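You operate a simulated robot arm through the tools that you are given. There is no shell and no other tool. Be economical: measure what you need, move in short steps, check, and stop when the job is done.

Carry out the task below with a simulated robot arm. There is one attempt and no reset: what you move stays moved.

## Task
Unload the hand press and sort the sheet: crisp OUT, faint REDO.
Fine: the die goes in the grey bay; push the bed back in. Where these are worked on the way, their far stop is far enough and under half their travel is too little: press bed.

The check looks at the end state, three seconds after you hand in, the way a careful person would. Anything else that was tipped, shoved, dropped, spilled or broken makes it a failure. Flat cloth is picked up by pressing the open fingertips on it (5 to 10 N) and closing them slowly along it; thin cloth reads only 2 to 8 mm in the jaws.

## Robot
A 5-joint arm with a two-finger parallel gripper, fixed in place. Base frame: the origin is at the foot of the arm, x ahead of it, y to its left, z up; the work surface is at about z = 0. Units: m, degrees, N and s.
With the tool pointing down near the work surface it reaches from about 0.26 to 0.6 m from the base axis. Its first joint turns from -66.0 to 66.0 degrees. The tool tilts only in the upright plane through the base axis and itself; it spins freely about its own axis. Payload 1.57 kg.
The tool frame sits at the grasp point between the pads (the TCP): z along the fingers, y along the line on which they close. The tips reach 0.03 m beyond it. Largest opening 0.08 m; finger width 0.017, thickness 0.012; the body of the gripper, 0.04 by 0.082 m, starts 0.08 m behind the TCP.
Orientation is that of the tool frame in the base frame, as [roll, pitch, yaw] about the fixed x, y, z axes, in that order (R = Rz(yaw) Ry(pitch) Rx(roll)). With the fingers straight down and closing along the base's y, the tool's x points along the base's -x, its y along +y and its z along -z.

## Interface
- The arm moves only by the tool apply_moves. Its argument "commands" is a list of rows, each an object of numbers (a shift or turn left out is 0, a gripper value left out holds the last): "ax", "ay", "az": the turn, a rotation vector about the tool's x, y, z in degrees; "dx", "dy", "dz": the shift along the tool's x, y, z in m; "jaw": the opening, from 0 (shut) to 1 (fully open). In form: [{"ax": .., "ay": .., "az": .., "dx": .., "dy": .., "dz": .., "jaw": ..}, ...]. A call has 1 to 10 rows; each row shifts and turns the commanded pose from where the row before left it, along the tool's axes as they then stand. Each row takes 0.2 s and may step no farther than 0.05 m and 8.6 degrees from the row before; otherwise, or with a gripper value out of range, the whole call is refused. Where a pose cannot be reached the arm comes as near as it can. A force on the tool above 50 N (or 10 N above the force at the start of the call, whichever is more), or a blocked arm, ends the call early, and 0.2 s more pass. The fingers move at their own pace (about 0.153 m/s each) and stop on an object; they squeeze with about 21 N. The grip force told is the motor's: it shows also when the fingers shut on nothing. Time passes only in rows, and 0.2 s behind the last, so rows that do not move let the fingers close. The reply holds the time, the measured pose of the TCP, the force on the tool along the base axes, the opening and the grip force, in the units named above and with some noise, with the torque about the TCP (base axes, N m) and any sound that the robot's microphone picked up.
- Cameras (640 x 400 px; columns grow to the right, rows downward): "scene" is fixed at [0.0456, 0.4046, 0.5179]; the picture's right is [-0.64, -0.77, 0.00], its down [-0.47, 0.39, -0.79] and it looks along [0.61, -0.51, -0.61] (base axes); focal length 320 px, centre (320, 200). "wrist" rides on the gripper at [0.072, -0.007, -0.122] in the tool frame; the picture's right is [0.09, 1.00, 0.00], its down [-0.84, 0.08, -0.54] and it looks along [-0.54, 0.05, 0.84] (tool axes); focal length 238 px, centre (320, 200). There is no depth. A picture from a camera that has moved, and an enlarged one, comes with that camera's place and axes in the base frame and with its lens.
- grab_frame(camera): a new picture of that camera. The clock stands still meanwhile.
- close_up(camera, box): a new picture of the part [left, top, right, bottom] of that camera's present view, enlarged. The clock stands still meanwhile.
- sign_off(): hands the job in; it is judged then, once.

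Work in short steps. Places have to be worked out from the pictures, the camera data and where the tool is seen: move nearer, look again, correct. Check each grasp and each placing, and mend what went wrong. You have 120 turns and 84 pictures in all, those below and enlarged ones among them. Open the gripper and draw the arm clear of the work before you hand the job in, unless the task says otherwise; then end with one line.

The tools are called after "Call:" as a command line: name --argument value ..., lists and objects as JSON in quotes. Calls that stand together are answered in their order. apply_moves: Moves the arm, as the interface text tells. Its arguments: {"type":"object","properties":{"commands":{"type":"array"}},"required":["commands"]} The other tools are called the same way: grab_frame (camera) takes a picture; close_up (camera, box) takes an enlarged picture of a part of a camera's view; sign_off () hands the job in.

At the start:

```text
t: 0.0
position: [0.4536, 0.0873, 0.2354]
tcp_rot: [179.8, 0.0, 179.9]
ft_force: [0.9, 0.8, -0.2]
torque: [0.02, -0.02, 0.01]
width: 0.0799
grasp_force: 0.0
```

scene: 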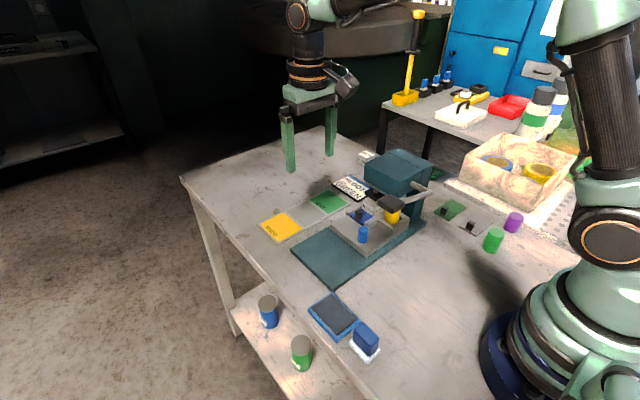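
wrist: 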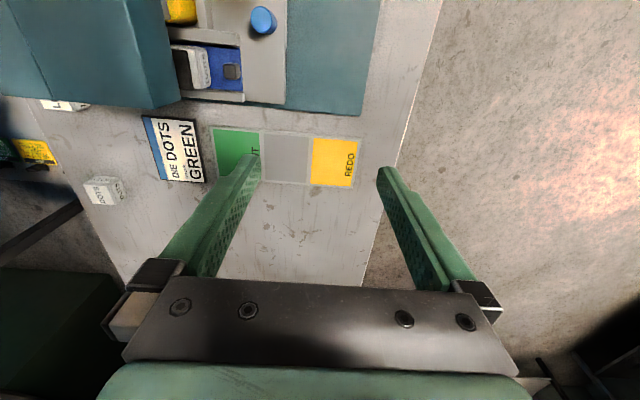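

I start by looking closer at the press area in both cameras.

Call:
close_up --camera "scene" --box '[240, 130, 540, 320]'

Call:
close_up --camera "wrist" --box '[0, 0, 400, 250]'

```text
2.11 times, centred on (390, 225) of scene
camera zoom: at [0.0456, 0.4046, 0.5179], right [-0.64, -0.77, 0.0], down [-0.47, 0.39, -0.79], along [0.61, -0.51, -0.61], focal length 673 px, centre (173, 147)
```

zoom: 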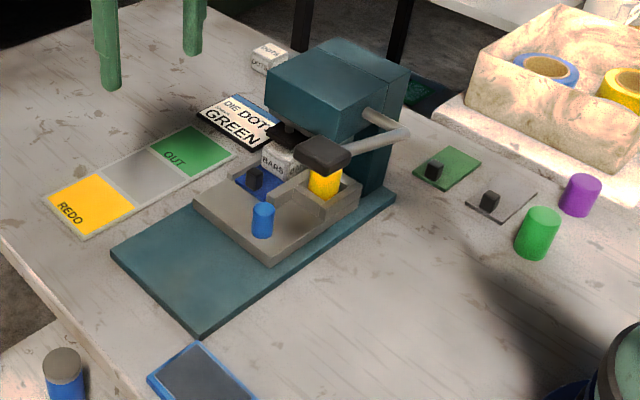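

```text
1.60 times, centred on (200, 125) of wrist
camera zoom: at [0.3817, 0.0803, 0.3584], right [-0.09, 1.0, 0.0], down [0.84, 0.08, 0.54], along [0.54, 0.05, -0.84], focal length 381 px, centre (512, 320)
```

zoom: 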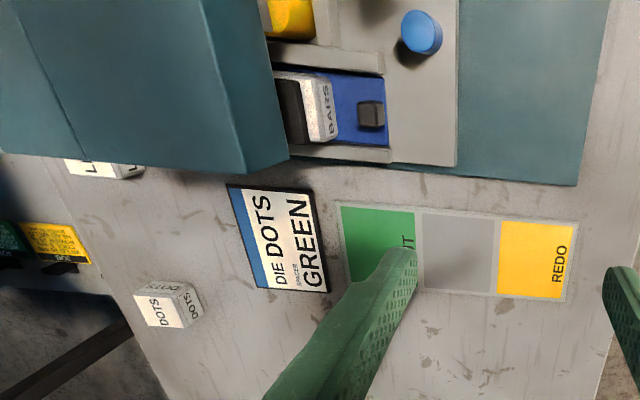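

The press holds a BARS die on a blue plate, in a bed with a blue knob at its +y end. I move the wrist camera back and up for a better view of the bed.

Call:
apply_moves --commands '[{"dz": -0.04}, {"dx": 0.04}, {"dx": 0.04}, {"dx": 0.04}, {"dy": -0.03}, {}]'

Call:
grab_frame --camera "wrist"

Call:
grab_frame --camera "scene"

```text
t: 1.4
position: [0.3295, 0.0554, 0.2756]
tcp_rot: [-179.9, -0.1, 180.0]
ft_force: [-0.3, 0.0, 0.0]
torque: [-0.03, 0.02, 0.01]
width: 0.08
grasp_force: 0.0
```

```text
79 pictures are left
camera wrist: at [0.2586, 0.0507, 0.3991], right [-0.09, 1.0, 0.0], down [0.84, 0.08, 0.54], along [0.54, 0.05, -0.84], focal length 238 px, centre (320, 200)
```

wrist: 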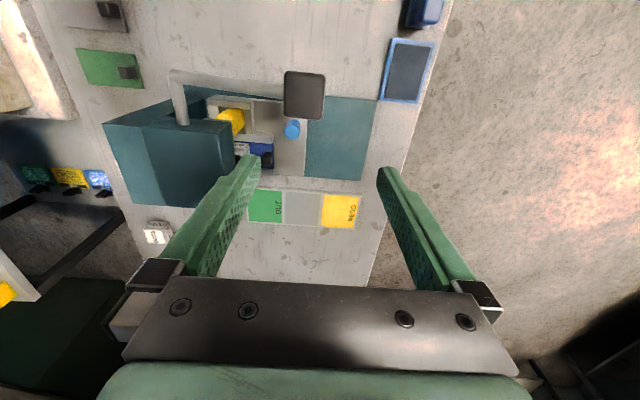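

```text
78 pictures are left
```

scene: 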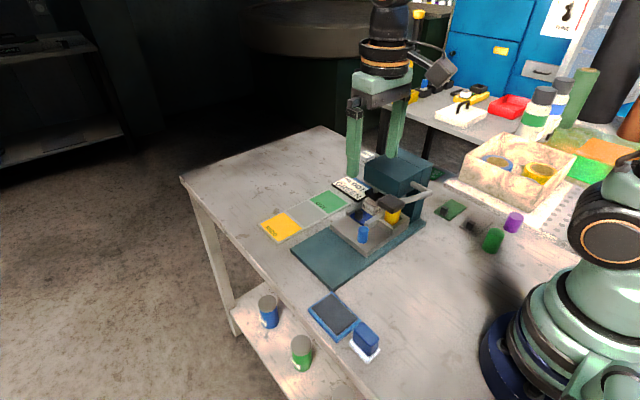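

The lever pad is about (0.30, 0.04, 0.165) and the knob about (0.365, 0.018, 0.055). I move to +y and spin the tool so the camera looks under the press head along -y.

Call:
apply_moves --commands '[{"dy": 0.045, "dx": -0.025}, {"dy": 0.045, "dx": -0.025}, {"az": 8.5}, {"az": 8.5}, {"az": 8.5}, {"az": 8.5}, {"az": 8.5}, {"az": 8.5}, {"az": 8.5}, {"az": 8.5}]'

Call:
apply_moves --commands '[{"az": 8.5}, {"az": 8.5}, {"az": 5}, {"dz": 0.04}, {"dz": 0.04}, {"dz": 0.04}]'

Call:
grab_frame --camera "wrist"

```text
refused: row 1 steps farther than a row can; nothing moved
```

```text
t: 2.8
position: [0.332, 0.0535, 0.1527]
tcp_rot: [-179.9, 0.0, 158.0]
ft_force: [-0.2, -0.2, 0.0]
torque: [0.0, 0.05, 0.02]
width: 0.0799
grasp_force: 0.0
```

```text
77 pictures are left
camera wrist: at [0.2632, 0.0747, 0.2756], right [0.29, 0.96, 0.0], down [0.8, -0.24, 0.54], along [0.52, -0.16, -0.84], focal length 238 px, centre (320, 200)
```

wrist: 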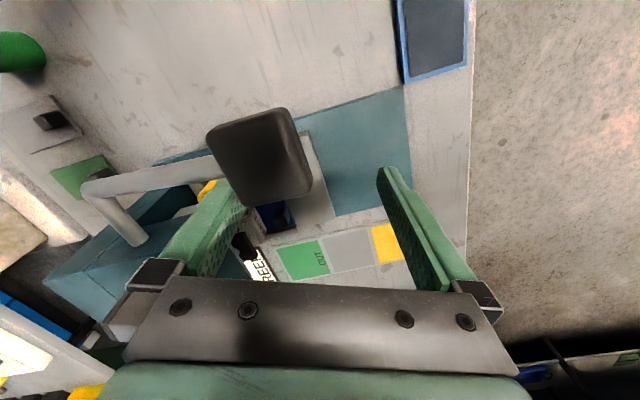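

The first call was refused and the second ran without it; nothing was touched, since the forces are still near zero. I go up first, then shift to +y, then finish the spin.

Call:
apply_moves --commands '[{"dz": -0.04}, {"dz": -0.04}, {"dy": 0.04}, {"dy": 0.04}, {"dy": 0.03}, {"az": 8.5}, {"az": 8.5}, {"az": 8.5}, {"az": 8.5}, {"az": 8.5}]'

```text
t: 5.0
position: [0.3755, 0.1595, 0.2346]
tcp_rot: [-180.0, -0.1, 115.3]
ft_force: [0.8, 0.4, 0.3]
torque: [-0.01, 0.01, 0.02]
width: 0.0798
grasp_force: 0.1
```

Now I finish the spin to yaw 90 and descend to view the bed.

Call:
apply_moves --commands '[{"az": 8.5}, {"az": 8.5}, {"az": 8.3}, {"dz": 0.04}, {"dz": 0.04}, {"dz": 0.03}, {}]'

Call:
grab_frame --camera "wrist"

```text
t: 6.6
position: [0.375, 0.1607, 0.1248]
tcp_rot: [-180.0, 0.0, 90.1]
ft_force: [0.9, 0.3, 0.5]
torque: [0.0, 0.03, -0.01]
width: 0.0797
grasp_force: 0.1
```

```text
76 pictures are left
camera wrist: at [0.3683, 0.2321, 0.2477], right [1.0, 0.09, 0.0], down [0.08, -0.84, 0.54], along [0.05, -0.54, -0.84], focal length 238 px, centre (320, 200)
```

wrist: 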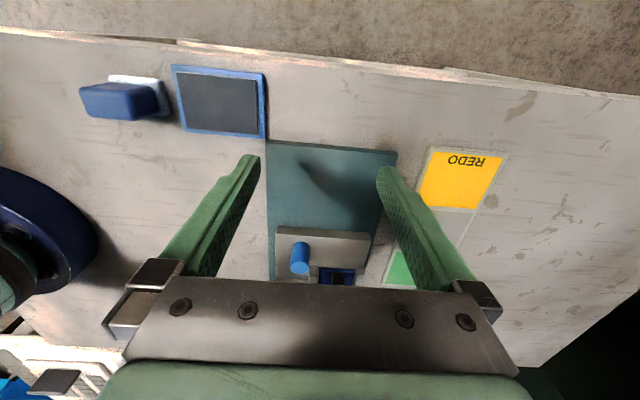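

The camera's useful view is near straight down from its position. I take a scene close-up on the bed before pulling it.

Call:
close_up --camera "scene" --box '[320, 150, 448, 260]'

```text
3.64 times, centred on (384, 205) of scene
camera zoom: at [0.0456, 0.4046, 0.5179], right [-0.64, -0.77, 0.0], down [-0.47, 0.39, -0.79], along [0.61, -0.51, -0.61], focal length 1163 px, centre (87, 182)
```

zoom: 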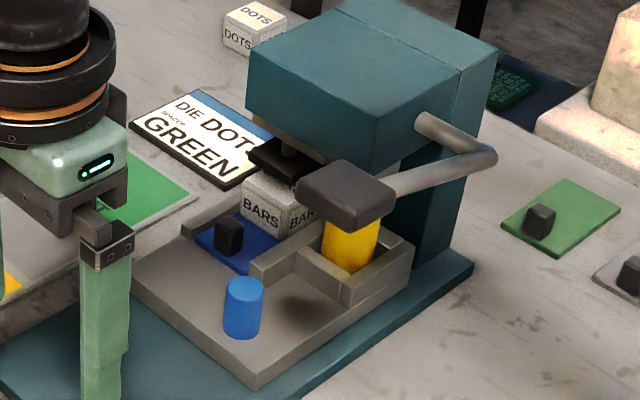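

Triangulated knob: (0.365, 0.02), top about z 0.063, base about 0.026; the lever pad's edge is near x 0.32, so I lean the gripper body 8° toward +x. I go to y≈0.09 and descend in front of the knob, jaws partly open.

Call:
apply_moves --commands '[{"jaw": 0.6, "dx": -0.035}, {"dx": -0.035}, {"ax": 8}, {"dz": 0.03}, {"dz": 0.03}, {}]'

Call:
grab_frame --camera "wrist"

Call:
close_up --camera "scene" --box '[280, 120, 480, 260]'

```text
t: 8.0
position: [0.3674, 0.0891, 0.0644]
tcp_rot: [-172.3, 1.8, 90.3]
ft_force: [-0.1, -0.2, -1.2]
torque: [-0.01, 0.01, 0.01]
width: 0.0479
grasp_force: 0.0
```

```text
74 pictures are left
camera wrist: at [0.376, 0.1657, 0.186], right [0.99, 0.1, -0.13], down [0.15, -0.82, 0.55], along [-0.06, -0.57, -0.82], focal length 238 px, centre (320, 200)
```

wrist: 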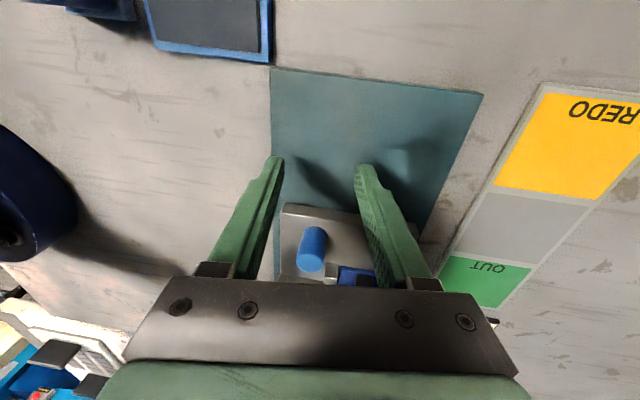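

```text
2.86 times, centred on (380, 190) of scene
camera zoom: at [0.0456, 0.4046, 0.5179], right [-0.64, -0.77, 0.0], down [-0.47, 0.39, -0.79], along [0.61, -0.51, -0.61], focal length 914 px, centre (149, 229)
```

zoom: 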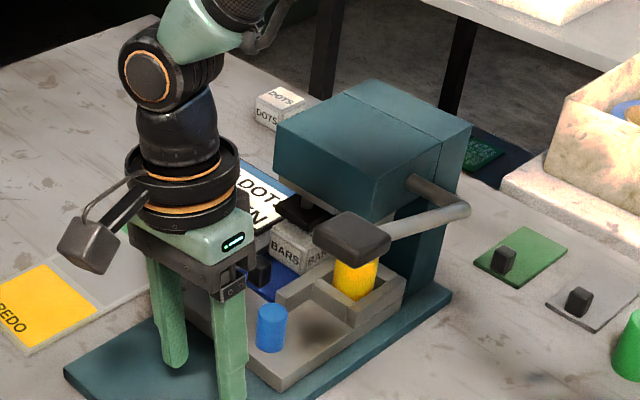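

The knob is at x≈0.366, y≈0.018, in line with the fingers. I slide -y to it, then close.

Call:
apply_moves --commands '[{"dx": -0.025}, {"dx": -0.025}, {"dx": -0.02}, {}, {"jaw": 0.0}, {}, {}]'

Call:
close_up --camera "scene" --box '[280, 120, 480, 260]'

```text
t: 9.6
position: [0.3679, 0.0191, 0.0658]
tcp_rot: [-172.4, 0.4, 90.2]
ft_force: [11.7, -1.5, -12.4]
torque: [0.08, -1.17, 0.03]
width: 0.025
grasp_force: 36.9
```

```text
2.86 times, centred on (380, 190) of scene
camera zoom: at [0.0457, 0.4046, 0.5179], right [-0.64, -0.77, 0.0], down [-0.47, 0.39, -0.79], along [0.61, -0.51, -0.61], focal length 914 px, centre (149, 229)
```

zoom: 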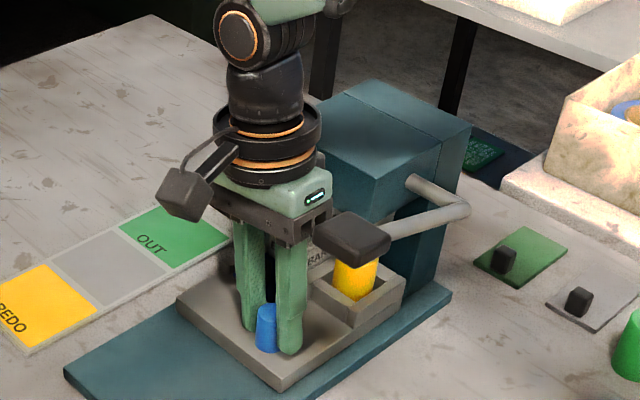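

The knob is gripped (25 mm). I pull the bed out +y slowly.

Call:
apply_moves --commands '[{"dx": 0.006}, {"dx": 0.008}, {"dx": 0.01}, {}]'

```text
t: 10.6
position: [0.3676, 0.0419, 0.0655]
tcp_rot: [-172.2, 1.0, 90.3]
ft_force: [7.9, 0.6, -9.2]
torque: [0.17, -1.15, 0.05]
width: 0.0247
grasp_force: 36.9
```

It moves freely with low drag. I continue towards the far stop gently.

Call:
apply_moves --commands '[{"dx": 0.008}, {"dx": 0.008}, {"dx": 0.008}, {"dx": 0.008}, {"dx": 0.008}, {}]'

Call:
close_up --camera "scene" --box '[260, 120, 480, 280]'

```text
t: 12.0
position: [0.3672, 0.0835, 0.0663]
tcp_rot: [-172.4, 1.8, 90.3]
ft_force: [-0.5, 0.9, 5.3]
torque: [0.09, -0.9, 0.05]
width: 0.0249
grasp_force: 36.1
```

```text
2.50 times, centred on (370, 200) of scene
camera zoom: at [0.0456, 0.4046, 0.5179], right [-0.64, -0.77, 0.0], down [-0.47, 0.39, -0.79], along [0.61, -0.51, -0.61], focal length 799 px, centre (195, 200)
```

zoom: 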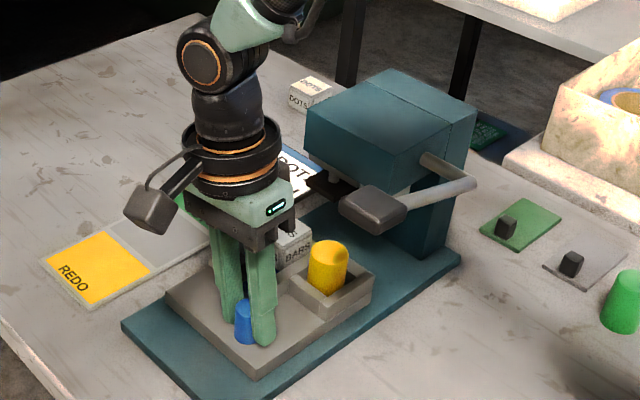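

The die and spacer ride out with the bed. I keep pulling to the stop.

Call:
apply_moves --commands '[{"dx": 0.006}, {"dx": 0.006}, {"dx": 0.006}, {"dx": 0.006}, {}]'

```text
t: 13.2
position: [0.3668, 0.1042, 0.0656]
tcp_rot: [-172.6, 2.1, 90.5]
ft_force: [2.8, -0.4, -2.2]
torque: [0.24, -1.03, 0.05]
width: 0.0249
grasp_force: 36.9
```

Call:
apply_moves --commands '[{"dx": 0.006}, {"dx": 0.006}, {}]'

Call:
close_up --camera "scene" --box '[240, 120, 460, 280]'

```text
t: 14.0
position: [0.3667, 0.1179, 0.066]
tcp_rot: [-172.8, 2.2, 90.5]
ft_force: [6.8, -0.3, -0.7]
torque: [-0.01, -1.03, 0.07]
width: 0.0248
grasp_force: 36.5
```

```text
2.50 times, centred on (350, 200) of scene
camera zoom: at [0.0456, 0.4046, 0.5179], right [-0.64, -0.77, 0.0], down [-0.47, 0.39, -0.79], along [0.61, -0.51, -0.61], focal length 799 px, centre (245, 200)
```

zoom: 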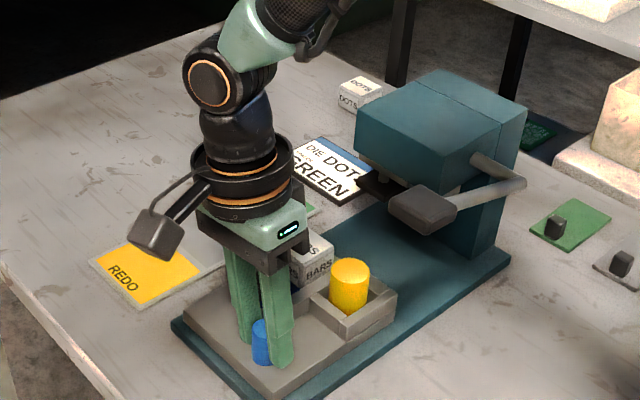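

No stop yet; the bed's front edge is close to the plate's end. I pull a little more.

Call:
apply_moves --commands '[{"dx": 0.005}, {"dx": 0.005}, {}]'

```text
t: 14.8
position: [0.3674, 0.1278, 0.0653]
tcp_rot: [-173.1, 2.4, 90.5]
ft_force: [13.2, -0.4, 4.2]
torque: [-0.08, -1.16, 0.02]
width: 0.0244
grasp_force: 36.0
```

Call:
apply_moves --commands '[{"dx": 0.005}, {"dx": 0.005}, {}]'

Call:
close_up --camera "scene" --box '[240, 120, 460, 280]'

```text
t: 15.6
position: [0.3687, 0.1386, 0.0652]
tcp_rot: [-173.2, 2.5, 90.4]
ft_force: [13.0, 2.3, 6.4]
torque: [0.13, -1.19, 0.02]
width: 0.0246
grasp_force: 36.4
```

```text
2.50 times, centred on (350, 200) of scene
camera zoom: at [0.0456, 0.4046, 0.5179], right [-0.64, -0.77, 0.0], down [-0.47, 0.39, -0.79], along [0.61, -0.51, -0.61], focal length 799 px, centre (245, 200)
```

zoom: 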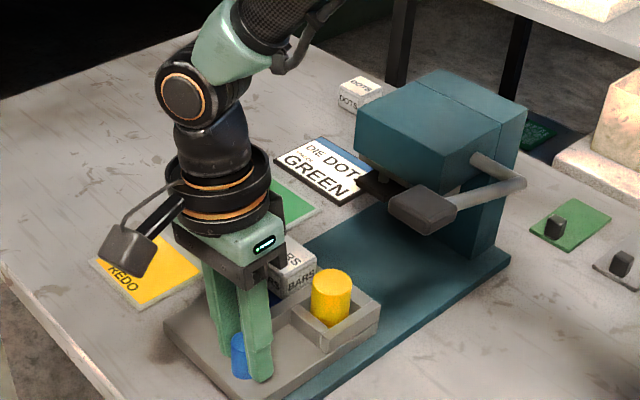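

Still free-moving; I try small steps watching for the stop force.

Call:
apply_moves --commands '[{"dx": 0.004}, {"dx": 0.004}, {}]'

```text
t: 16.4
position: [0.3671, 0.1448, 0.0651]
tcp_rot: [-173.0, 2.7, 90.4]
ft_force: [17.1, -23.6, 2.8]
torque: [-0.49, -1.27, 0.07]
width: 0.0246
grasp_force: 36.1
out of reach, approached as far as the arm can: row 1
```

The stop is felt (about 24 N). I release the knob and lift clear.

Call:
apply_moves --commands '[{"dx": -0.002}, {"jaw": 0.6}, {}, {"dz": -0.04}, {"dz": -0.04}, {"ax": -7}, {"dz": -0.04}, {}]'

Call:
grab_frame --camera "wrist"

Call:
close_up --camera "scene" --box '[240, 130, 420, 290]'

```text
t: 18.2
position: [0.3756, 0.1534, 0.1848]
tcp_rot: [-179.1, 0.4, 90.5]
ft_force: [-0.1, -0.6, 0.0]
torque: [0.0, 0.03, 0.02]
width: 0.0479
grasp_force: 0.1
```

```text
68 pictures are left
camera wrist: at [0.3713, 0.2255, 0.3074], right [0.99, 0.1, -0.02], down [0.09, -0.83, 0.55], along [0.04, -0.54, -0.84], focal length 238 px, centre (320, 200)
```

wrist: 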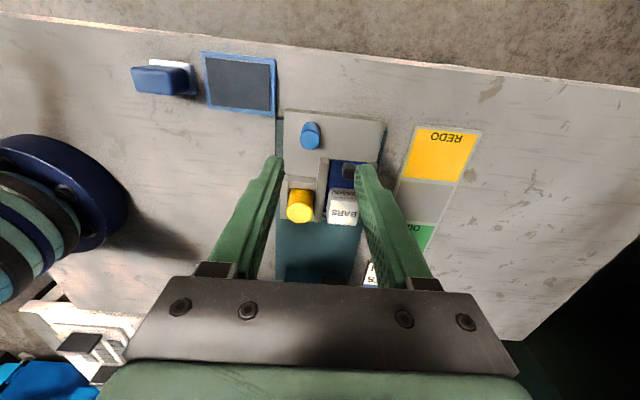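

```text
2.50 times, centred on (330, 210) of scene
camera zoom: at [0.0456, 0.4046, 0.5179], right [-0.64, -0.77, 0.0], down [-0.47, 0.39, -0.79], along [0.61, -0.51, -0.61], focal length 799 px, centre (295, 175)
```

zoom: 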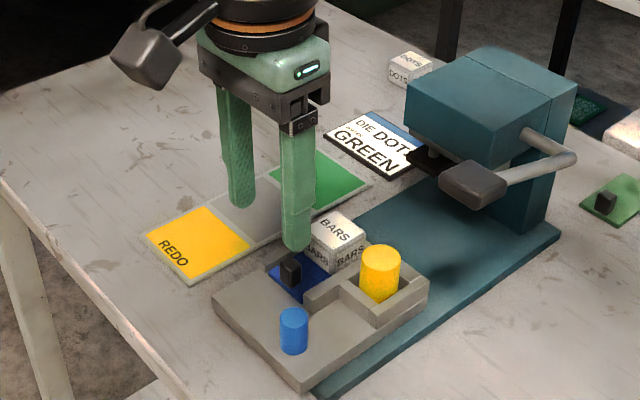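

The bed is out. I bring the wrist camera more directly above the die for precise measurements.

Call:
apply_moves --commands '[{"ax": -0.9, "dz": -0.03}, {"dx": -0.04}, {"dx": -0.045}, {"dy": 0.03}, {}]'

Call:
close_up --camera "wrist" --box '[230, 20, 430, 145]'

```text
t: 19.4
position: [0.4026, 0.067, 0.2199]
tcp_rot: [179.4, -0.1, 90.6]
ft_force: [-0.1, 0.5, 0.4]
torque: [0.02, 0.01, -0.03]
width: 0.0482
grasp_force: 0.0
```

```text
3.20 times, centred on (330, 82) of wrist
camera zoom: at [0.3954, 0.1382, 0.3434], right [0.99, 0.1, 0.01], down [0.08, -0.84, 0.54], along [0.06, -0.54, -0.84], focal length 763 px, centre (288, 576)
```

zoom: 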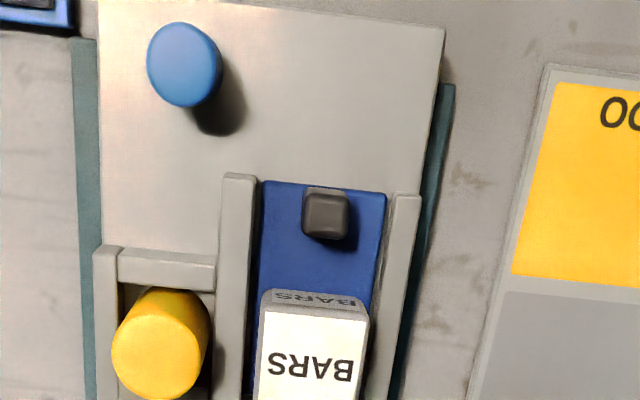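

Clear view; I take one crop lower for the whole die.

Call:
close_up --camera "wrist" --box '[230, 70, 430, 195]'

```text
3.20 times, centred on (330, 132) of wrist
camera zoom: at [0.3954, 0.1382, 0.3434], right [0.99, 0.1, 0.01], down [0.08, -0.84, 0.54], along [0.06, -0.54, -0.84], focal length 763 px, centre (288, 416)
```

zoom: 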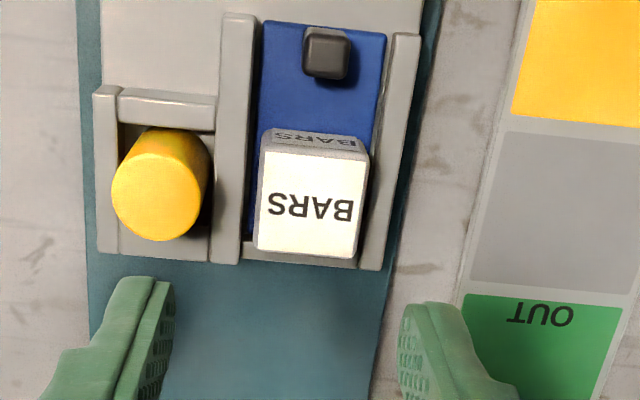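

Die is about a 38 mm cube with top centre (0.412, 0.0535, 0.07); the plate's knob is at y≈0.102, and the grey bay is near (0.537, 0.039). I spin to yaw 0 (closing along y, camera on the +x side) to grip the die along the channel.

Call:
apply_moves --commands '[{"az": 8.5, "jaw": 0.63}, {"az": 8.5}, {"az": 8.5}, {"az": 8.5}, {"az": 8.5}, {"az": 8.5}, {"az": 8.5}, {"az": 8.5}, {"az": 8.5}, {"az": 8.5}]'

```text
t: 21.6
position: [0.4105, 0.0135, 0.2195]
tcp_rot: [179.8, -0.4, 9.2]
ft_force: [0.4, 0.2, -0.1]
torque: [0.04, 0.01, 0.02]
width: 0.0506
grasp_force: 0.0
out of reach, approached as far as the arm can: row 9, 10
```

Spin limit: yaw 0 isn't reachable this way round. I'll use yaw 180 with a tilt instead (camera leans away from the lever), so I spin back.

Call:
apply_moves --commands '[{"az": -8.5}, {"az": -8.5}, {"az": -8.5}, {"az": -8.5}, {"az": -8.5}, {"az": -8.5}, {"az": -8.5}, {"az": -8.5}, {"az": -8.5}, {"az": -8.5}]'

Call:
apply_moves --commands '[{"az": -8.5}, {"az": -8.5}, {"az": -8.5}, {"az": -8.5}, {"az": -8.5}, {"az": -8.5}, {"az": -8.5}, {"az": -8.5}, {"az": -8.5}, {"az": -8.5}]'

```text
t: 23.8
position: [0.4119, 0.0123, 0.2197]
tcp_rot: [179.5, 0.0, 93.6]
ft_force: [-0.5, -0.4, 0.8]
torque: [-0.03, -0.02, 0.04]
width: 0.0506
grasp_force: 0.1
```

```text
t: 26.0
position: [0.4118, 0.0144, 0.2183]
tcp_rot: [-180.0, 0.5, 178.6]
ft_force: [-0.3, 0.3, 0.0]
torque: [-0.01, 0.03, -0.01]
width: 0.0502
grasp_force: 0.0
```

Now yaw ≈ 180. I align over the die, tilt 15° so the camera stays off the lever, and look.

Call:
apply_moves --commands '[{"dy": 0.037, "dx": -0.004, "az": -1.4}, {"ay": 7.5}, {"ay": 7.5}, {}]'

Call:
grab_frame --camera "wrist"

```text
t: 27.0
position: [0.4157, 0.0506, 0.2188]
tcp_rot: [-178.2, -14.4, 179.8]
ft_force: [0.6, 0.1, 0.0]
torque: [0.0, 0.01, -0.03]
width: 0.0502
grasp_force: 0.0
```

```text
64 pictures are left
camera wrist: at [0.3763, 0.0486, 0.356], right [-0.09, 1.0, -0.01], down [0.94, 0.09, 0.32], along [0.31, 0.02, -0.95], focal length 238 px, centre (320, 200)
```

wrist: 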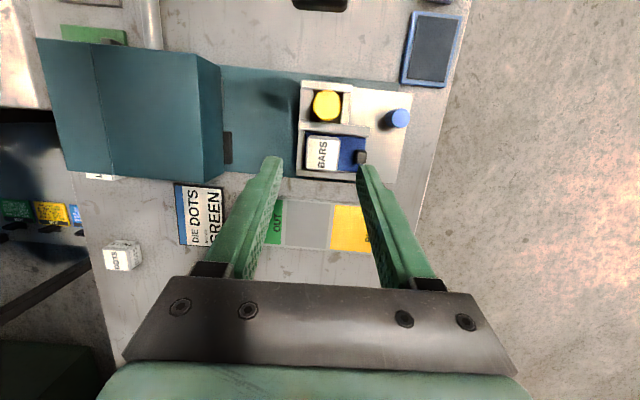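

Die confirmed at (0.411, 0.0527). I descend vertically to just above it.

Call:
apply_moves --commands '[{"dx": -0.0067, "dz": 0.0262}, {"dx": -0.0067, "dz": 0.0262}, {"dx": -0.0067, "dz": 0.0262}, {"dx": -0.0067, "dz": 0.0262}, {}]'

Call:
grab_frame --camera "wrist"

Call:
close_up --camera "scene" --box '[260, 130, 440, 260]'

```text
t: 28.2
position: [0.4167, 0.0503, 0.111]
tcp_rot: [-178.3, -14.4, 179.8]
ft_force: [-0.6, 0.7, -0.3]
torque: [0.0, 0.0, 0.02]
width: 0.0502
grasp_force: 0.0
```

```text
63 pictures are left
camera wrist: at [0.3777, 0.0486, 0.2476], right [-0.09, 1.0, -0.01], down [0.94, 0.09, 0.32], along [0.32, 0.02, -0.95], focal length 238 px, centre (320, 200)
```

wrist: 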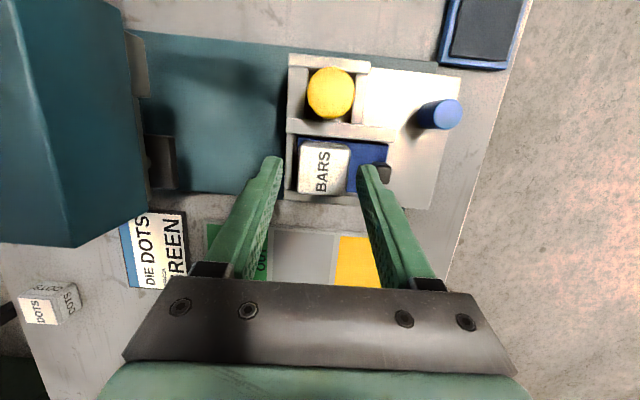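

```text
3.08 times, centred on (350, 195) of scene
camera zoom: at [0.0456, 0.4046, 0.5179], right [-0.64, -0.77, 0.0], down [-0.47, 0.39, -0.79], along [0.61, -0.51, -0.61], focal length 984 px, centre (228, 215)
```

zoom: 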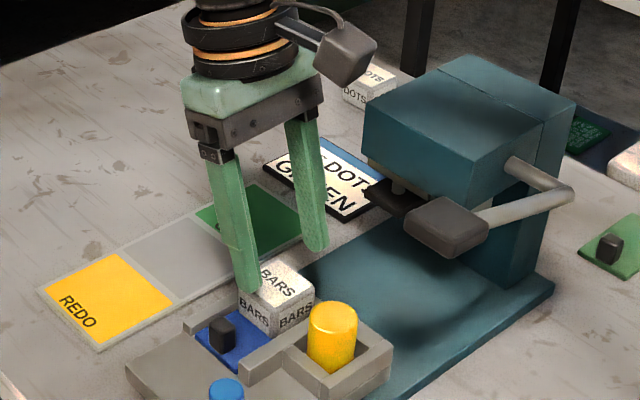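

Fingers straddle the die with about 3 mm to spare on the +y side. I descend to TCP z≈0.076 and close.

Call:
apply_moves --commands '[{"dx": -0.003, "dz": 0.0116, "dy": 0.001}, {"dx": -0.003, "dz": 0.0116}, {"dx": -0.0027, "dz": 0.0107}, {}]'

Call:
close_up --camera "scene" --box '[260, 150, 420, 270]'

```text
t: 29.2
position: [0.416, 0.0522, 0.0762]
tcp_rot: [-178.2, -14.4, 179.8]
ft_force: [-0.3, -0.5, -0.2]
torque: [0.03, 0.04, 0.01]
width: 0.0509
grasp_force: 0.0
```

```text
3.33 times, centred on (340, 210) of scene
camera zoom: at [0.0456, 0.4046, 0.5179], right [-0.64, -0.77, 0.0], down [-0.47, 0.39, -0.79], along [0.61, -0.51, -0.61], focal length 1066 px, centre (253, 167)
```

zoom: 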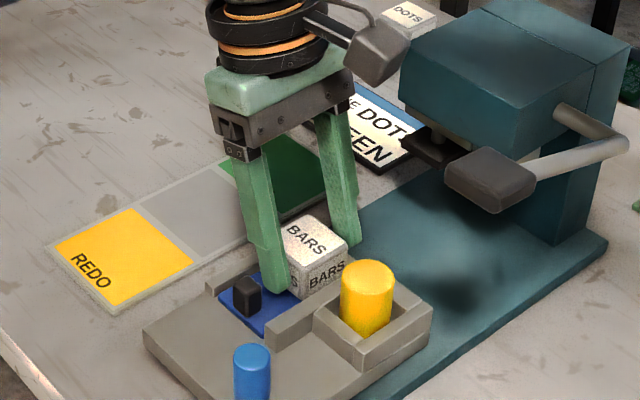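

The +y finger sits between the die and the plate's knob, as wanted. I close and check.

Call:
apply_moves --commands '[{"jaw": 0.5}, {"jaw": 0.4}, {"jaw": 0.2}, {}, {}]'

```text
t: 30.4
position: [0.4151, 0.0529, 0.0764]
tcp_rot: [-178.3, -14.2, 179.7]
ft_force: [-0.8, -0.2, 0.2]
torque: [0.0, -0.02, -0.01]
width: 0.0396
grasp_force: 20.8
```

Gripped at 39.6 mm. I lift straight up slowly.

Call:
apply_moves --commands '[{"dx": 0.0025, "dz": -0.0097}, {"dx": 0.005, "dz": -0.0194}, {"dx": 0.0075, "dz": -0.029}, {"dx": 0.0075, "dz": -0.029}, {}]'

Call:
grab_frame --camera "wrist"

Call:
close_up --camera "scene" --box '[260, 130, 420, 270]'

```text
t: 31.6
position: [0.4135, 0.0513, 0.1661]
tcp_rot: [-178.2, -14.3, 179.8]
ft_force: [0.3, -0.7, -0.9]
torque: [0.01, 0.0, 0.01]
width: 0.0394
grasp_force: 20.9
```

```text
60 pictures are left
camera wrist: at [0.3742, 0.0503, 0.3034], right [-0.09, 1.0, -0.01], down [0.94, 0.09, 0.32], along [0.32, 0.02, -0.95], focal length 238 px, centre (320, 200)
```

wrist: 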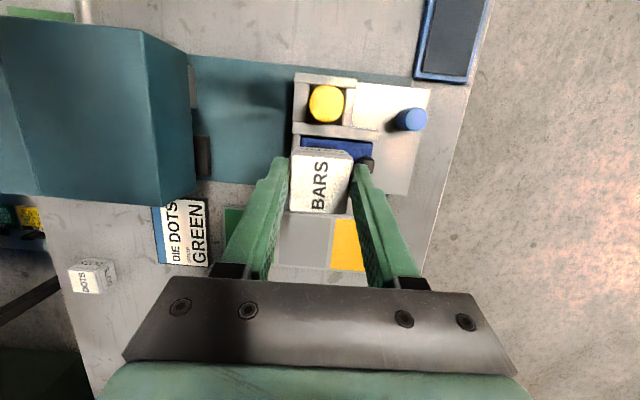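

```text
2.86 times, centred on (340, 200) of scene
camera zoom: at [0.0456, 0.4046, 0.5179], right [-0.64, -0.77, 0.0], down [-0.47, 0.39, -0.79], along [0.61, -0.51, -0.61], focal length 914 px, centre (263, 200)
```

zoom: 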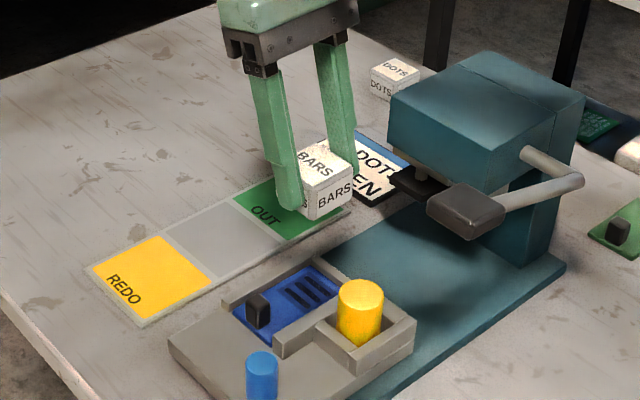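

The die is lifted level, revealing dark bars printed on the blue sheet. I carry the die over the grey bay at about (0.536, 0.039), keeping the same tilt so it stays level.

Call:
apply_moves --commands '[{"dx": -0.0305, "dz": -0.0078, "dy": -0.003}, {"dx": -0.0305, "dz": -0.0078, "dy": -0.003}, {"dx": -0.0305, "dz": -0.0078, "dy": -0.003}, {"dx": -0.0305, "dz": -0.0078, "dy": -0.003}, {}]'

Call:
grab_frame --camera "wrist"

```text
t: 32.8
position: [0.5413, 0.0392, 0.1651]
tcp_rot: [-178.9, -14.6, 179.8]
ft_force: [0.2, -1.0, -1.3]
torque: [0.0, 0.01, -0.04]
width: 0.0395
grasp_force: 20.6
```

```text
58 pictures are left
camera wrist: at [0.5019, 0.0354, 0.3018], right [-0.09, 1.0, 0.0], down [0.95, 0.08, 0.31], along [0.31, 0.03, -0.95], focal length 238 px, centre (320, 200)
```

wrist: 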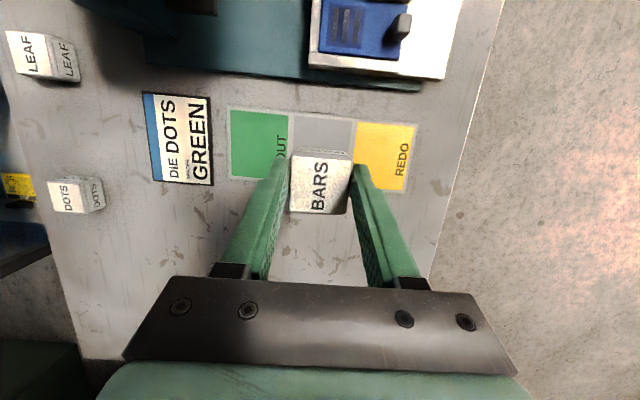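

Grey bay centre refines to about (0.534, 0.042). I nudge and descend to TCP z≈0.065.

Call:
apply_moves --commands '[{"dx": 0.0039, "dz": 0.001, "dy": 0.003}, {"dx": -0.0062, "dz": 0.0242}, {"dx": -0.0062, "dz": 0.0242}, {"dx": -0.0062, "dz": 0.0242}, {"dx": -0.0062, "dz": 0.0242}, {}]'

Call:
close_up --camera "scene" --box '[240, 130, 400, 260]'

```text
t: 34.2
position: [0.5383, 0.0421, 0.0666]
tcp_rot: [-178.8, -14.4, 179.8]
ft_force: [-0.4, 0.6, -0.1]
torque: [-0.01, 0.02, -0.03]
width: 0.0392
grasp_force: 20.8
```

```text
3.08 times, centred on (320, 195) of scene
camera zoom: at [0.0456, 0.4046, 0.5179], right [-0.64, -0.77, 0.0], down [-0.47, 0.39, -0.79], along [0.61, -0.51, -0.61], focal length 984 px, centre (320, 215)
```

zoom: 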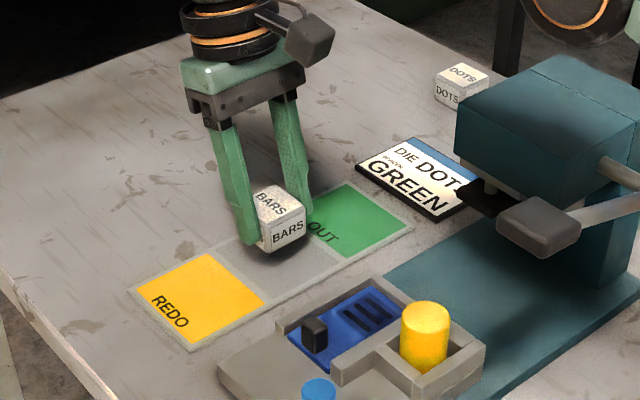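

Well over the bay, still slightly above it. I lower in small steps and watch the force.

Call:
apply_moves --commands '[{"dx": -0.001, "dz": 0.0039}, {"dx": -0.001, "dz": 0.0039}, {"dx": -0.0007, "dz": 0.0029}, {}]'

```text
t: 35.2
position: [0.537, 0.042, 0.0554]
tcp_rot: [-178.8, -14.4, 179.8]
ft_force: [0.1, 0.1, -1.9]
torque: [0.02, 0.01, -0.02]
width: 0.0395
grasp_force: 20.7
```

Call:
apply_moves --commands '[{"dx": -0.0005, "dz": 0.0019}, {"dx": -0.0005, "dz": 0.0019}, {}]'

Call:
close_up --camera "scene" --box '[240, 150, 360, 250]'

```text
t: 36.0
position: [0.5388, 0.0421, 0.0514]
tcp_rot: [-178.9, -14.4, 179.8]
ft_force: [0.8, -0.1, -1.8]
torque: [-0.04, 0.01, 0.01]
width: 0.0393
grasp_force: 21.0
```

```text
4.00 times, centred on (300, 200) of scene
camera zoom: at [0.0456, 0.4046, 0.5179], right [-0.64, -0.77, 0.0], down [-0.47, 0.39, -0.79], along [0.61, -0.51, -0.61], focal length 1279 px, centre (400, 200)
```

zoom: 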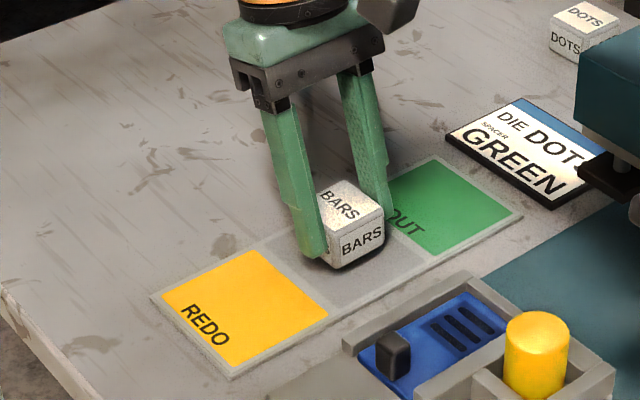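

Nearly touching; I keep lowering by 2 mm steps.

Call:
apply_moves --commands '[{"dx": -0.0005, "dz": 0.0019}, {"dx": -0.0005, "dz": 0.0019}, {}]'

```text
t: 36.8
position: [0.5376, 0.0399, 0.0475]
tcp_rot: [-178.9, -14.3, 179.7]
ft_force: [-0.4, -0.1, -1.6]
torque: [0.01, 0.0, -0.01]
width: 0.0396
grasp_force: 21.1
```

Call:
apply_moves --commands '[{"dx": -0.0005, "dz": 0.0019}, {}]'

Call:
close_up --camera "scene" --box '[270, 170, 350, 230]'

```text
t: 37.4
position: [0.537, 0.0404, 0.0462]
tcp_rot: [-179.0, -14.4, 179.9]
ft_force: [-0.6, -0.3, -0.7]
torque: [0.03, 0.01, -0.01]
width: 0.0392
grasp_force: 20.8
```

```text
6.67 times, centred on (310, 200) of scene
camera zoom: at [0.0456, 0.4046, 0.5179], right [-0.64, -0.77, 0.0], down [-0.47, 0.39, -0.79], along [0.61, -0.51, -0.61], focal length 2132 px, centre (387, 200)
```

zoom: 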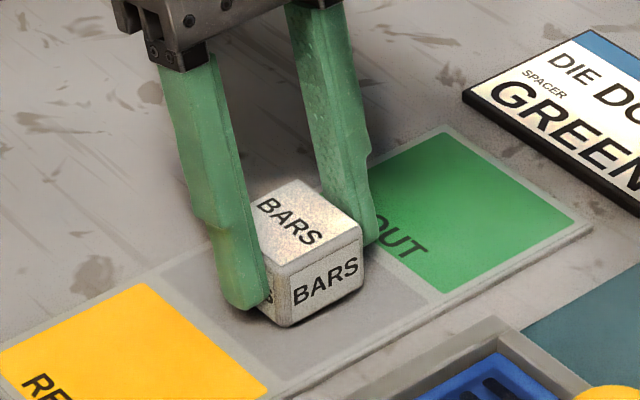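

A thin shadow remains. I go down in 1 mm steps till contact force shows.

Call:
apply_moves --commands '[{"dx": -0.0003, "dz": 0.001}, {"dx": -0.0003, "dz": 0.001}, {}]'

```text
t: 38.2
position: [0.5377, 0.042, 0.0437]
tcp_rot: [-178.9, -14.4, 179.8]
ft_force: [-2.1, -0.4, 6.2]
torque: [0.11, -0.02, 0.07]
width: 0.0394
grasp_force: 21.2
```

Contact (6 N). I release and rise.

Call:
apply_moves --commands '[{"jaw": 0.55}, {"jaw": 0.63}, {}, {"dx": 0.005, "dz": -0.0194}, {"dx": 0.0075, "dz": -0.029}, {"dx": 0.0075, "dz": -0.029}, {"dx": 0.01, "dz": -0.0388}, {}]'

Call:
close_up --camera "scene" --box '[240, 150, 400, 250]'

Call:
grab_frame --camera "wrist"

```text
t: 40.0
position: [0.5368, 0.0407, 0.1615]
tcp_rot: [-178.9, -14.4, 179.9]
ft_force: [0.0, 0.0, 0.1]
torque: [-0.02, -0.03, 0.01]
width: 0.0501
grasp_force: 0.2
```

```text
4.00 times, centred on (320, 200) of scene
camera zoom: at [0.0456, 0.4046, 0.5179], right [-0.64, -0.77, 0.0], down [-0.47, 0.39, -0.79], along [0.61, -0.51, -0.61], focal length 1279 px, centre (320, 200)
```

zoom: 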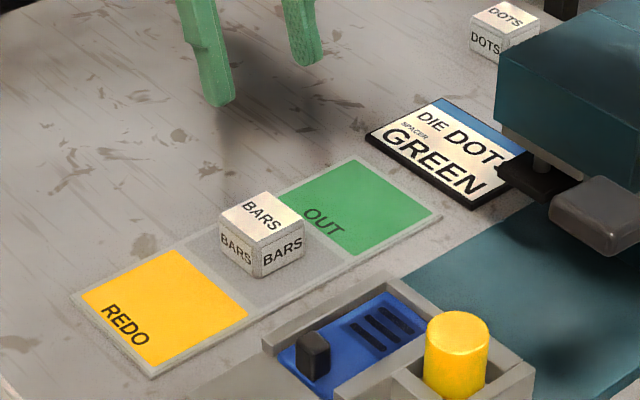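

```text
53 pictures are left
camera wrist: at [0.4985, 0.0362, 0.2992], right [-0.09, 1.0, 0.0], down [0.95, 0.08, 0.31], along [0.31, 0.03, -0.95], focal length 238 px, centre (320, 200)
```

wrist: 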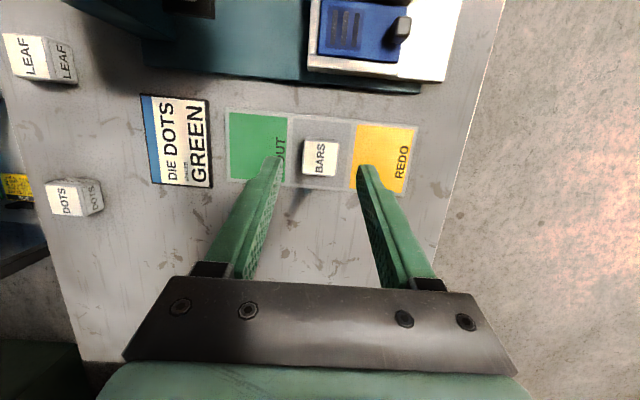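

Die sits squarely in the grey bay. Next I inspect the print on the sheet: move back so the camera looks at it from near above.

Call:
apply_moves --commands '[{"ay": -7.2}, {"ay": -7.2}, {"dx": 0.03}, {"dx": 0.03, "dy": 0.02}, {}]'

Call:
close_up --camera "wrist" --box '[250, 0, 450, 125]'

```text
t: 41.2
position: [0.473, 0.062, 0.1625]
tcp_rot: [179.9, 0.0, 179.7]
ft_force: [0.4, 0.0, 0.1]
torque: [0.01, -0.02, 0.01]
width: 0.0505
grasp_force: 0.0
```

```text
3.20 times, centred on (350, 62) of wrist
camera zoom: at [0.402, 0.0561, 0.286], right [-0.09, 1.0, 0.0], down [0.84, 0.07, 0.54], along [0.54, 0.05, -0.84], focal length 763 px, centre (224, 640)
```

zoom: 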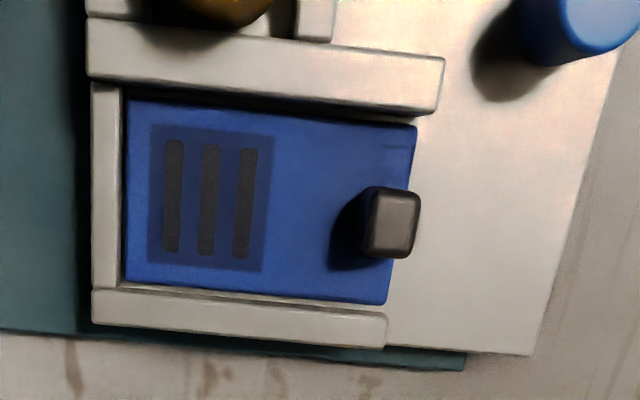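

Bars look solid; I zoom further to judge crisp vs faint.

Call:
close_up --camera "wrist" --box '[285, 25, 345, 90]'

```text
6.15 times, centred on (315, 58) of wrist
camera zoom: at [0.402, 0.0561, 0.286], right [-0.09, 1.0, 0.0], down [0.84, 0.07, 0.54], along [0.54, 0.05, -0.84], focal length 1467 px, centre (351, 1077)
```

zoom: 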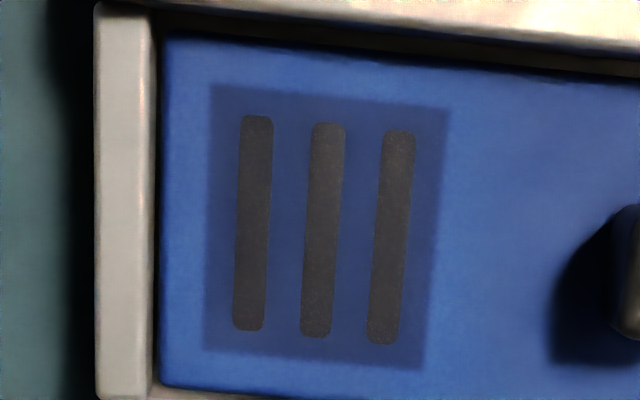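

Bars are solid dark with sharp edges: crisp, so it goes to OUT (centre ≈ (0.533, -0.034)). The sheet is about 0.08 × 0.048, so I'll turn it 90° to lie along the bay's longer side. First I position above its knob, ≈ (0.414, 0.103).

Call:
apply_moves --commands '[{"dx": 0.03, "dy": 0.02, "jaw": 0.5}, {"dx": 0.029, "dy": 0.0215}, {"dz": 0.03}, {"dz": 0.02}, {}]'

Call:
grab_frame --camera "wrist"

Call:
close_up --camera "scene" --box '[260, 150, 420, 270]'

```text
t: 42.4
position: [0.4187, 0.102, 0.1149]
tcp_rot: [180.0, 0.0, 179.7]
ft_force: [0.5, 0.1, 0.2]
torque: [0.01, -0.01, 0.01]
width: 0.04
grasp_force: 0.1
```

```text
50 pictures are left
camera wrist: at [0.347, 0.0968, 0.238], right [-0.09, 1.0, 0.0], down [0.84, 0.07, 0.54], along [0.54, 0.05, -0.84], focal length 238 px, centre (320, 200)
```

wrist: 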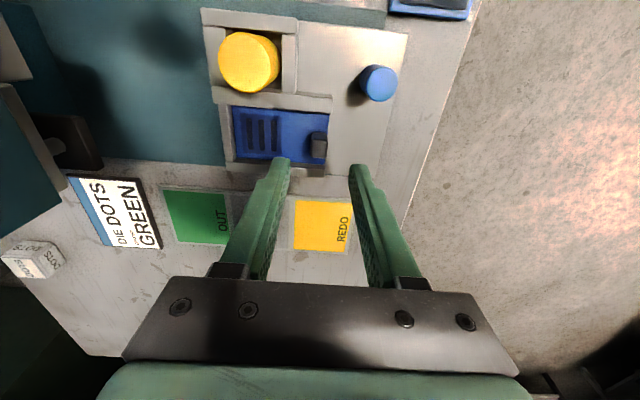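

```text
3.33 times, centred on (340, 210) of scene
camera zoom: at [0.0456, 0.4046, 0.5179], right [-0.64, -0.77, 0.0], down [-0.47, 0.39, -0.79], along [0.61, -0.51, -0.61], focal length 1066 px, centre (253, 167)
```

zoom: 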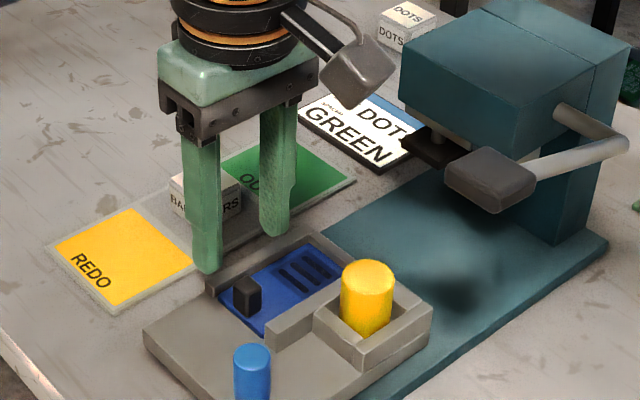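

Knob is under the TCP within a couple of mm, and the ±20 mm opening straddles it. I descend to z≈0.072.

Call:
apply_moves --commands '[{"dz": 0.02}, {"dz": 0.015}, {"dz": 0.008}, {}]'

Call:
close_up --camera "wrist" --box '[230, 60, 430, 220]'

Call:
close_up --camera "scene" --box '[280, 180, 380, 260]'

```text
t: 43.4
position: [0.4183, 0.1013, 0.0713]
tcp_rot: [180.0, -0.1, 179.7]
ft_force: [-0.4, 0.2, 0.0]
torque: [-0.02, 0.0, 0.02]
width: 0.04
grasp_force: 0.0
```

```text
2.50 times, centred on (330, 140) of wrist
camera zoom: at [0.3464, 0.0958, 0.1936], right [-0.09, 1.0, 0.0], down [0.84, 0.07, 0.54], along [0.54, 0.05, -0.84], focal length 596 px, centre (295, 350)
```

zoom: 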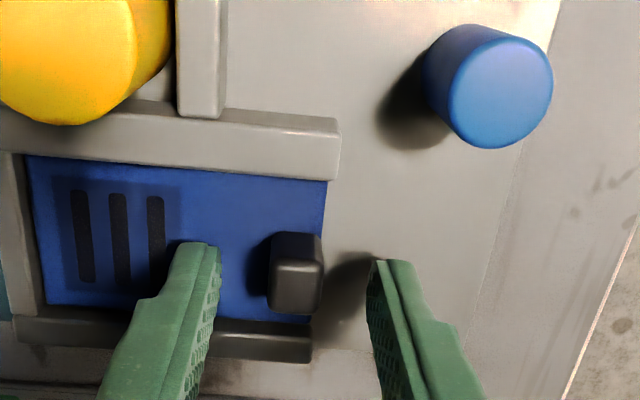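

```text
5.00 times, centred on (330, 220) of scene
camera zoom: at [0.0456, 0.4046, 0.5179], right [-0.64, -0.77, 0.0], down [-0.47, 0.39, -0.79], along [0.61, -0.51, -0.61], focal length 1599 px, centre (270, 100)
```

zoom: 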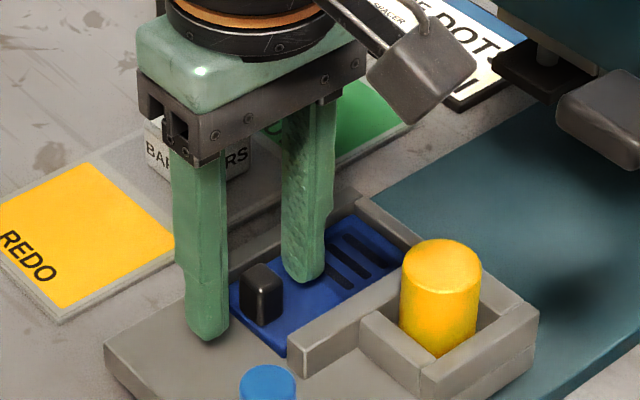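

Knob appears centred at x≈0.412, so I shift -x 5 mm and close slowly.

Call:
apply_moves --commands '[{"dx": 0.005}, {"jaw": 0.35}, {"jaw": 0.2}, {"jaw": 0.1}, {}, {}]'

Call:
close_up --camera "scene" --box '[280, 180, 380, 260]'

```text
t: 44.8
position: [0.4121, 0.1018, 0.0717]
tcp_rot: [179.9, -0.1, 179.8]
ft_force: [-0.9, -0.3, 0.3]
torque: [-0.03, 0.0, 0.0]
width: 0.013
grasp_force: 21.3
```

```text
5.00 times, centred on (330, 220) of scene
camera zoom: at [0.0456, 0.4046, 0.5179], right [-0.64, -0.77, 0.0], down [-0.47, 0.39, -0.79], along [0.61, -0.51, -0.61], focal length 1599 px, centre (270, 100)
```

zoom: 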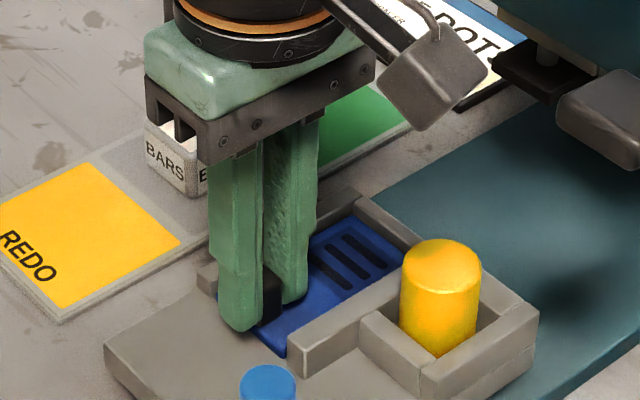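

Knob gripped at 13 mm. I lift vertically.

Call:
apply_moves --commands '[{"dz": -0.008}, {"dz": -0.015}, {"dz": -0.03}, {"dz": -0.04}, {}]'

Call:
grab_frame --camera "wrist"

Call:
close_up --camera "scene" --box '[260, 140, 400, 260]'

```text
t: 46.0
position: [0.4111, 0.1049, 0.1636]
tcp_rot: [180.0, -0.1, 179.8]
ft_force: [-1.4, -0.6, 0.1]
torque: [0.0, 0.0, 0.02]
width: 0.013
grasp_force: 21.2
```

```text
45 pictures are left
camera wrist: at [0.3393, 0.0978, 0.2863], right [-0.09, 1.0, 0.0], down [0.84, 0.07, 0.54], along [0.54, 0.05, -0.84], focal length 238 px, centre (320, 200)
```

wrist: 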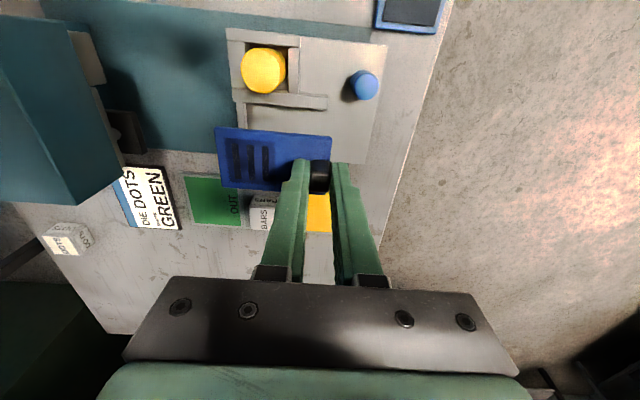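

```text
3.33 times, centred on (330, 200) of scene
camera zoom: at [0.0456, 0.4046, 0.5179], right [-0.64, -0.77, 0.0], down [-0.47, 0.39, -0.79], along [0.61, -0.51, -0.61], focal length 1066 px, centre (287, 200)
```

zoom: 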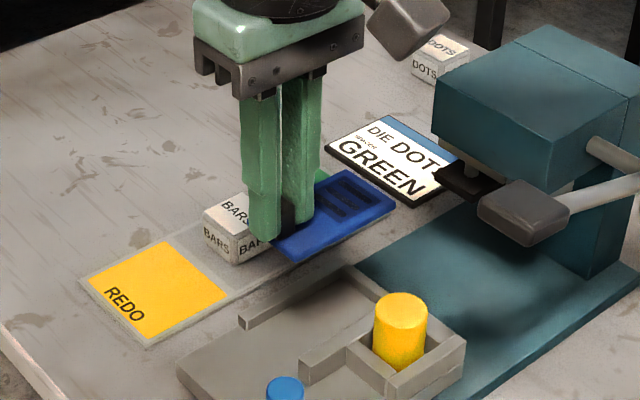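

The sheet hangs level, its centre 34 mm from the knob. I carry it out to x≈0.55, then spin 90°, so the sheet lies along x with the knob at the far end.

Call:
apply_moves --commands '[{"dx": -0.035}, {"dx": -0.035}, {"dx": -0.035}, {"dx": -0.035}, {"az": 8.5}, {"az": 8.5}, {"az": 8.5}, {"az": 8.5}, {"az": 8.5}, {"az": 8.5}]'

```text
t: 48.2
position: [0.5544, 0.1036, 0.1644]
tcp_rot: [-179.8, 0.0, 128.7]
ft_force: [0.0, -0.1, -0.7]
torque: [0.0, 0.01, 0.02]
width: 0.013
grasp_force: 21.0
```

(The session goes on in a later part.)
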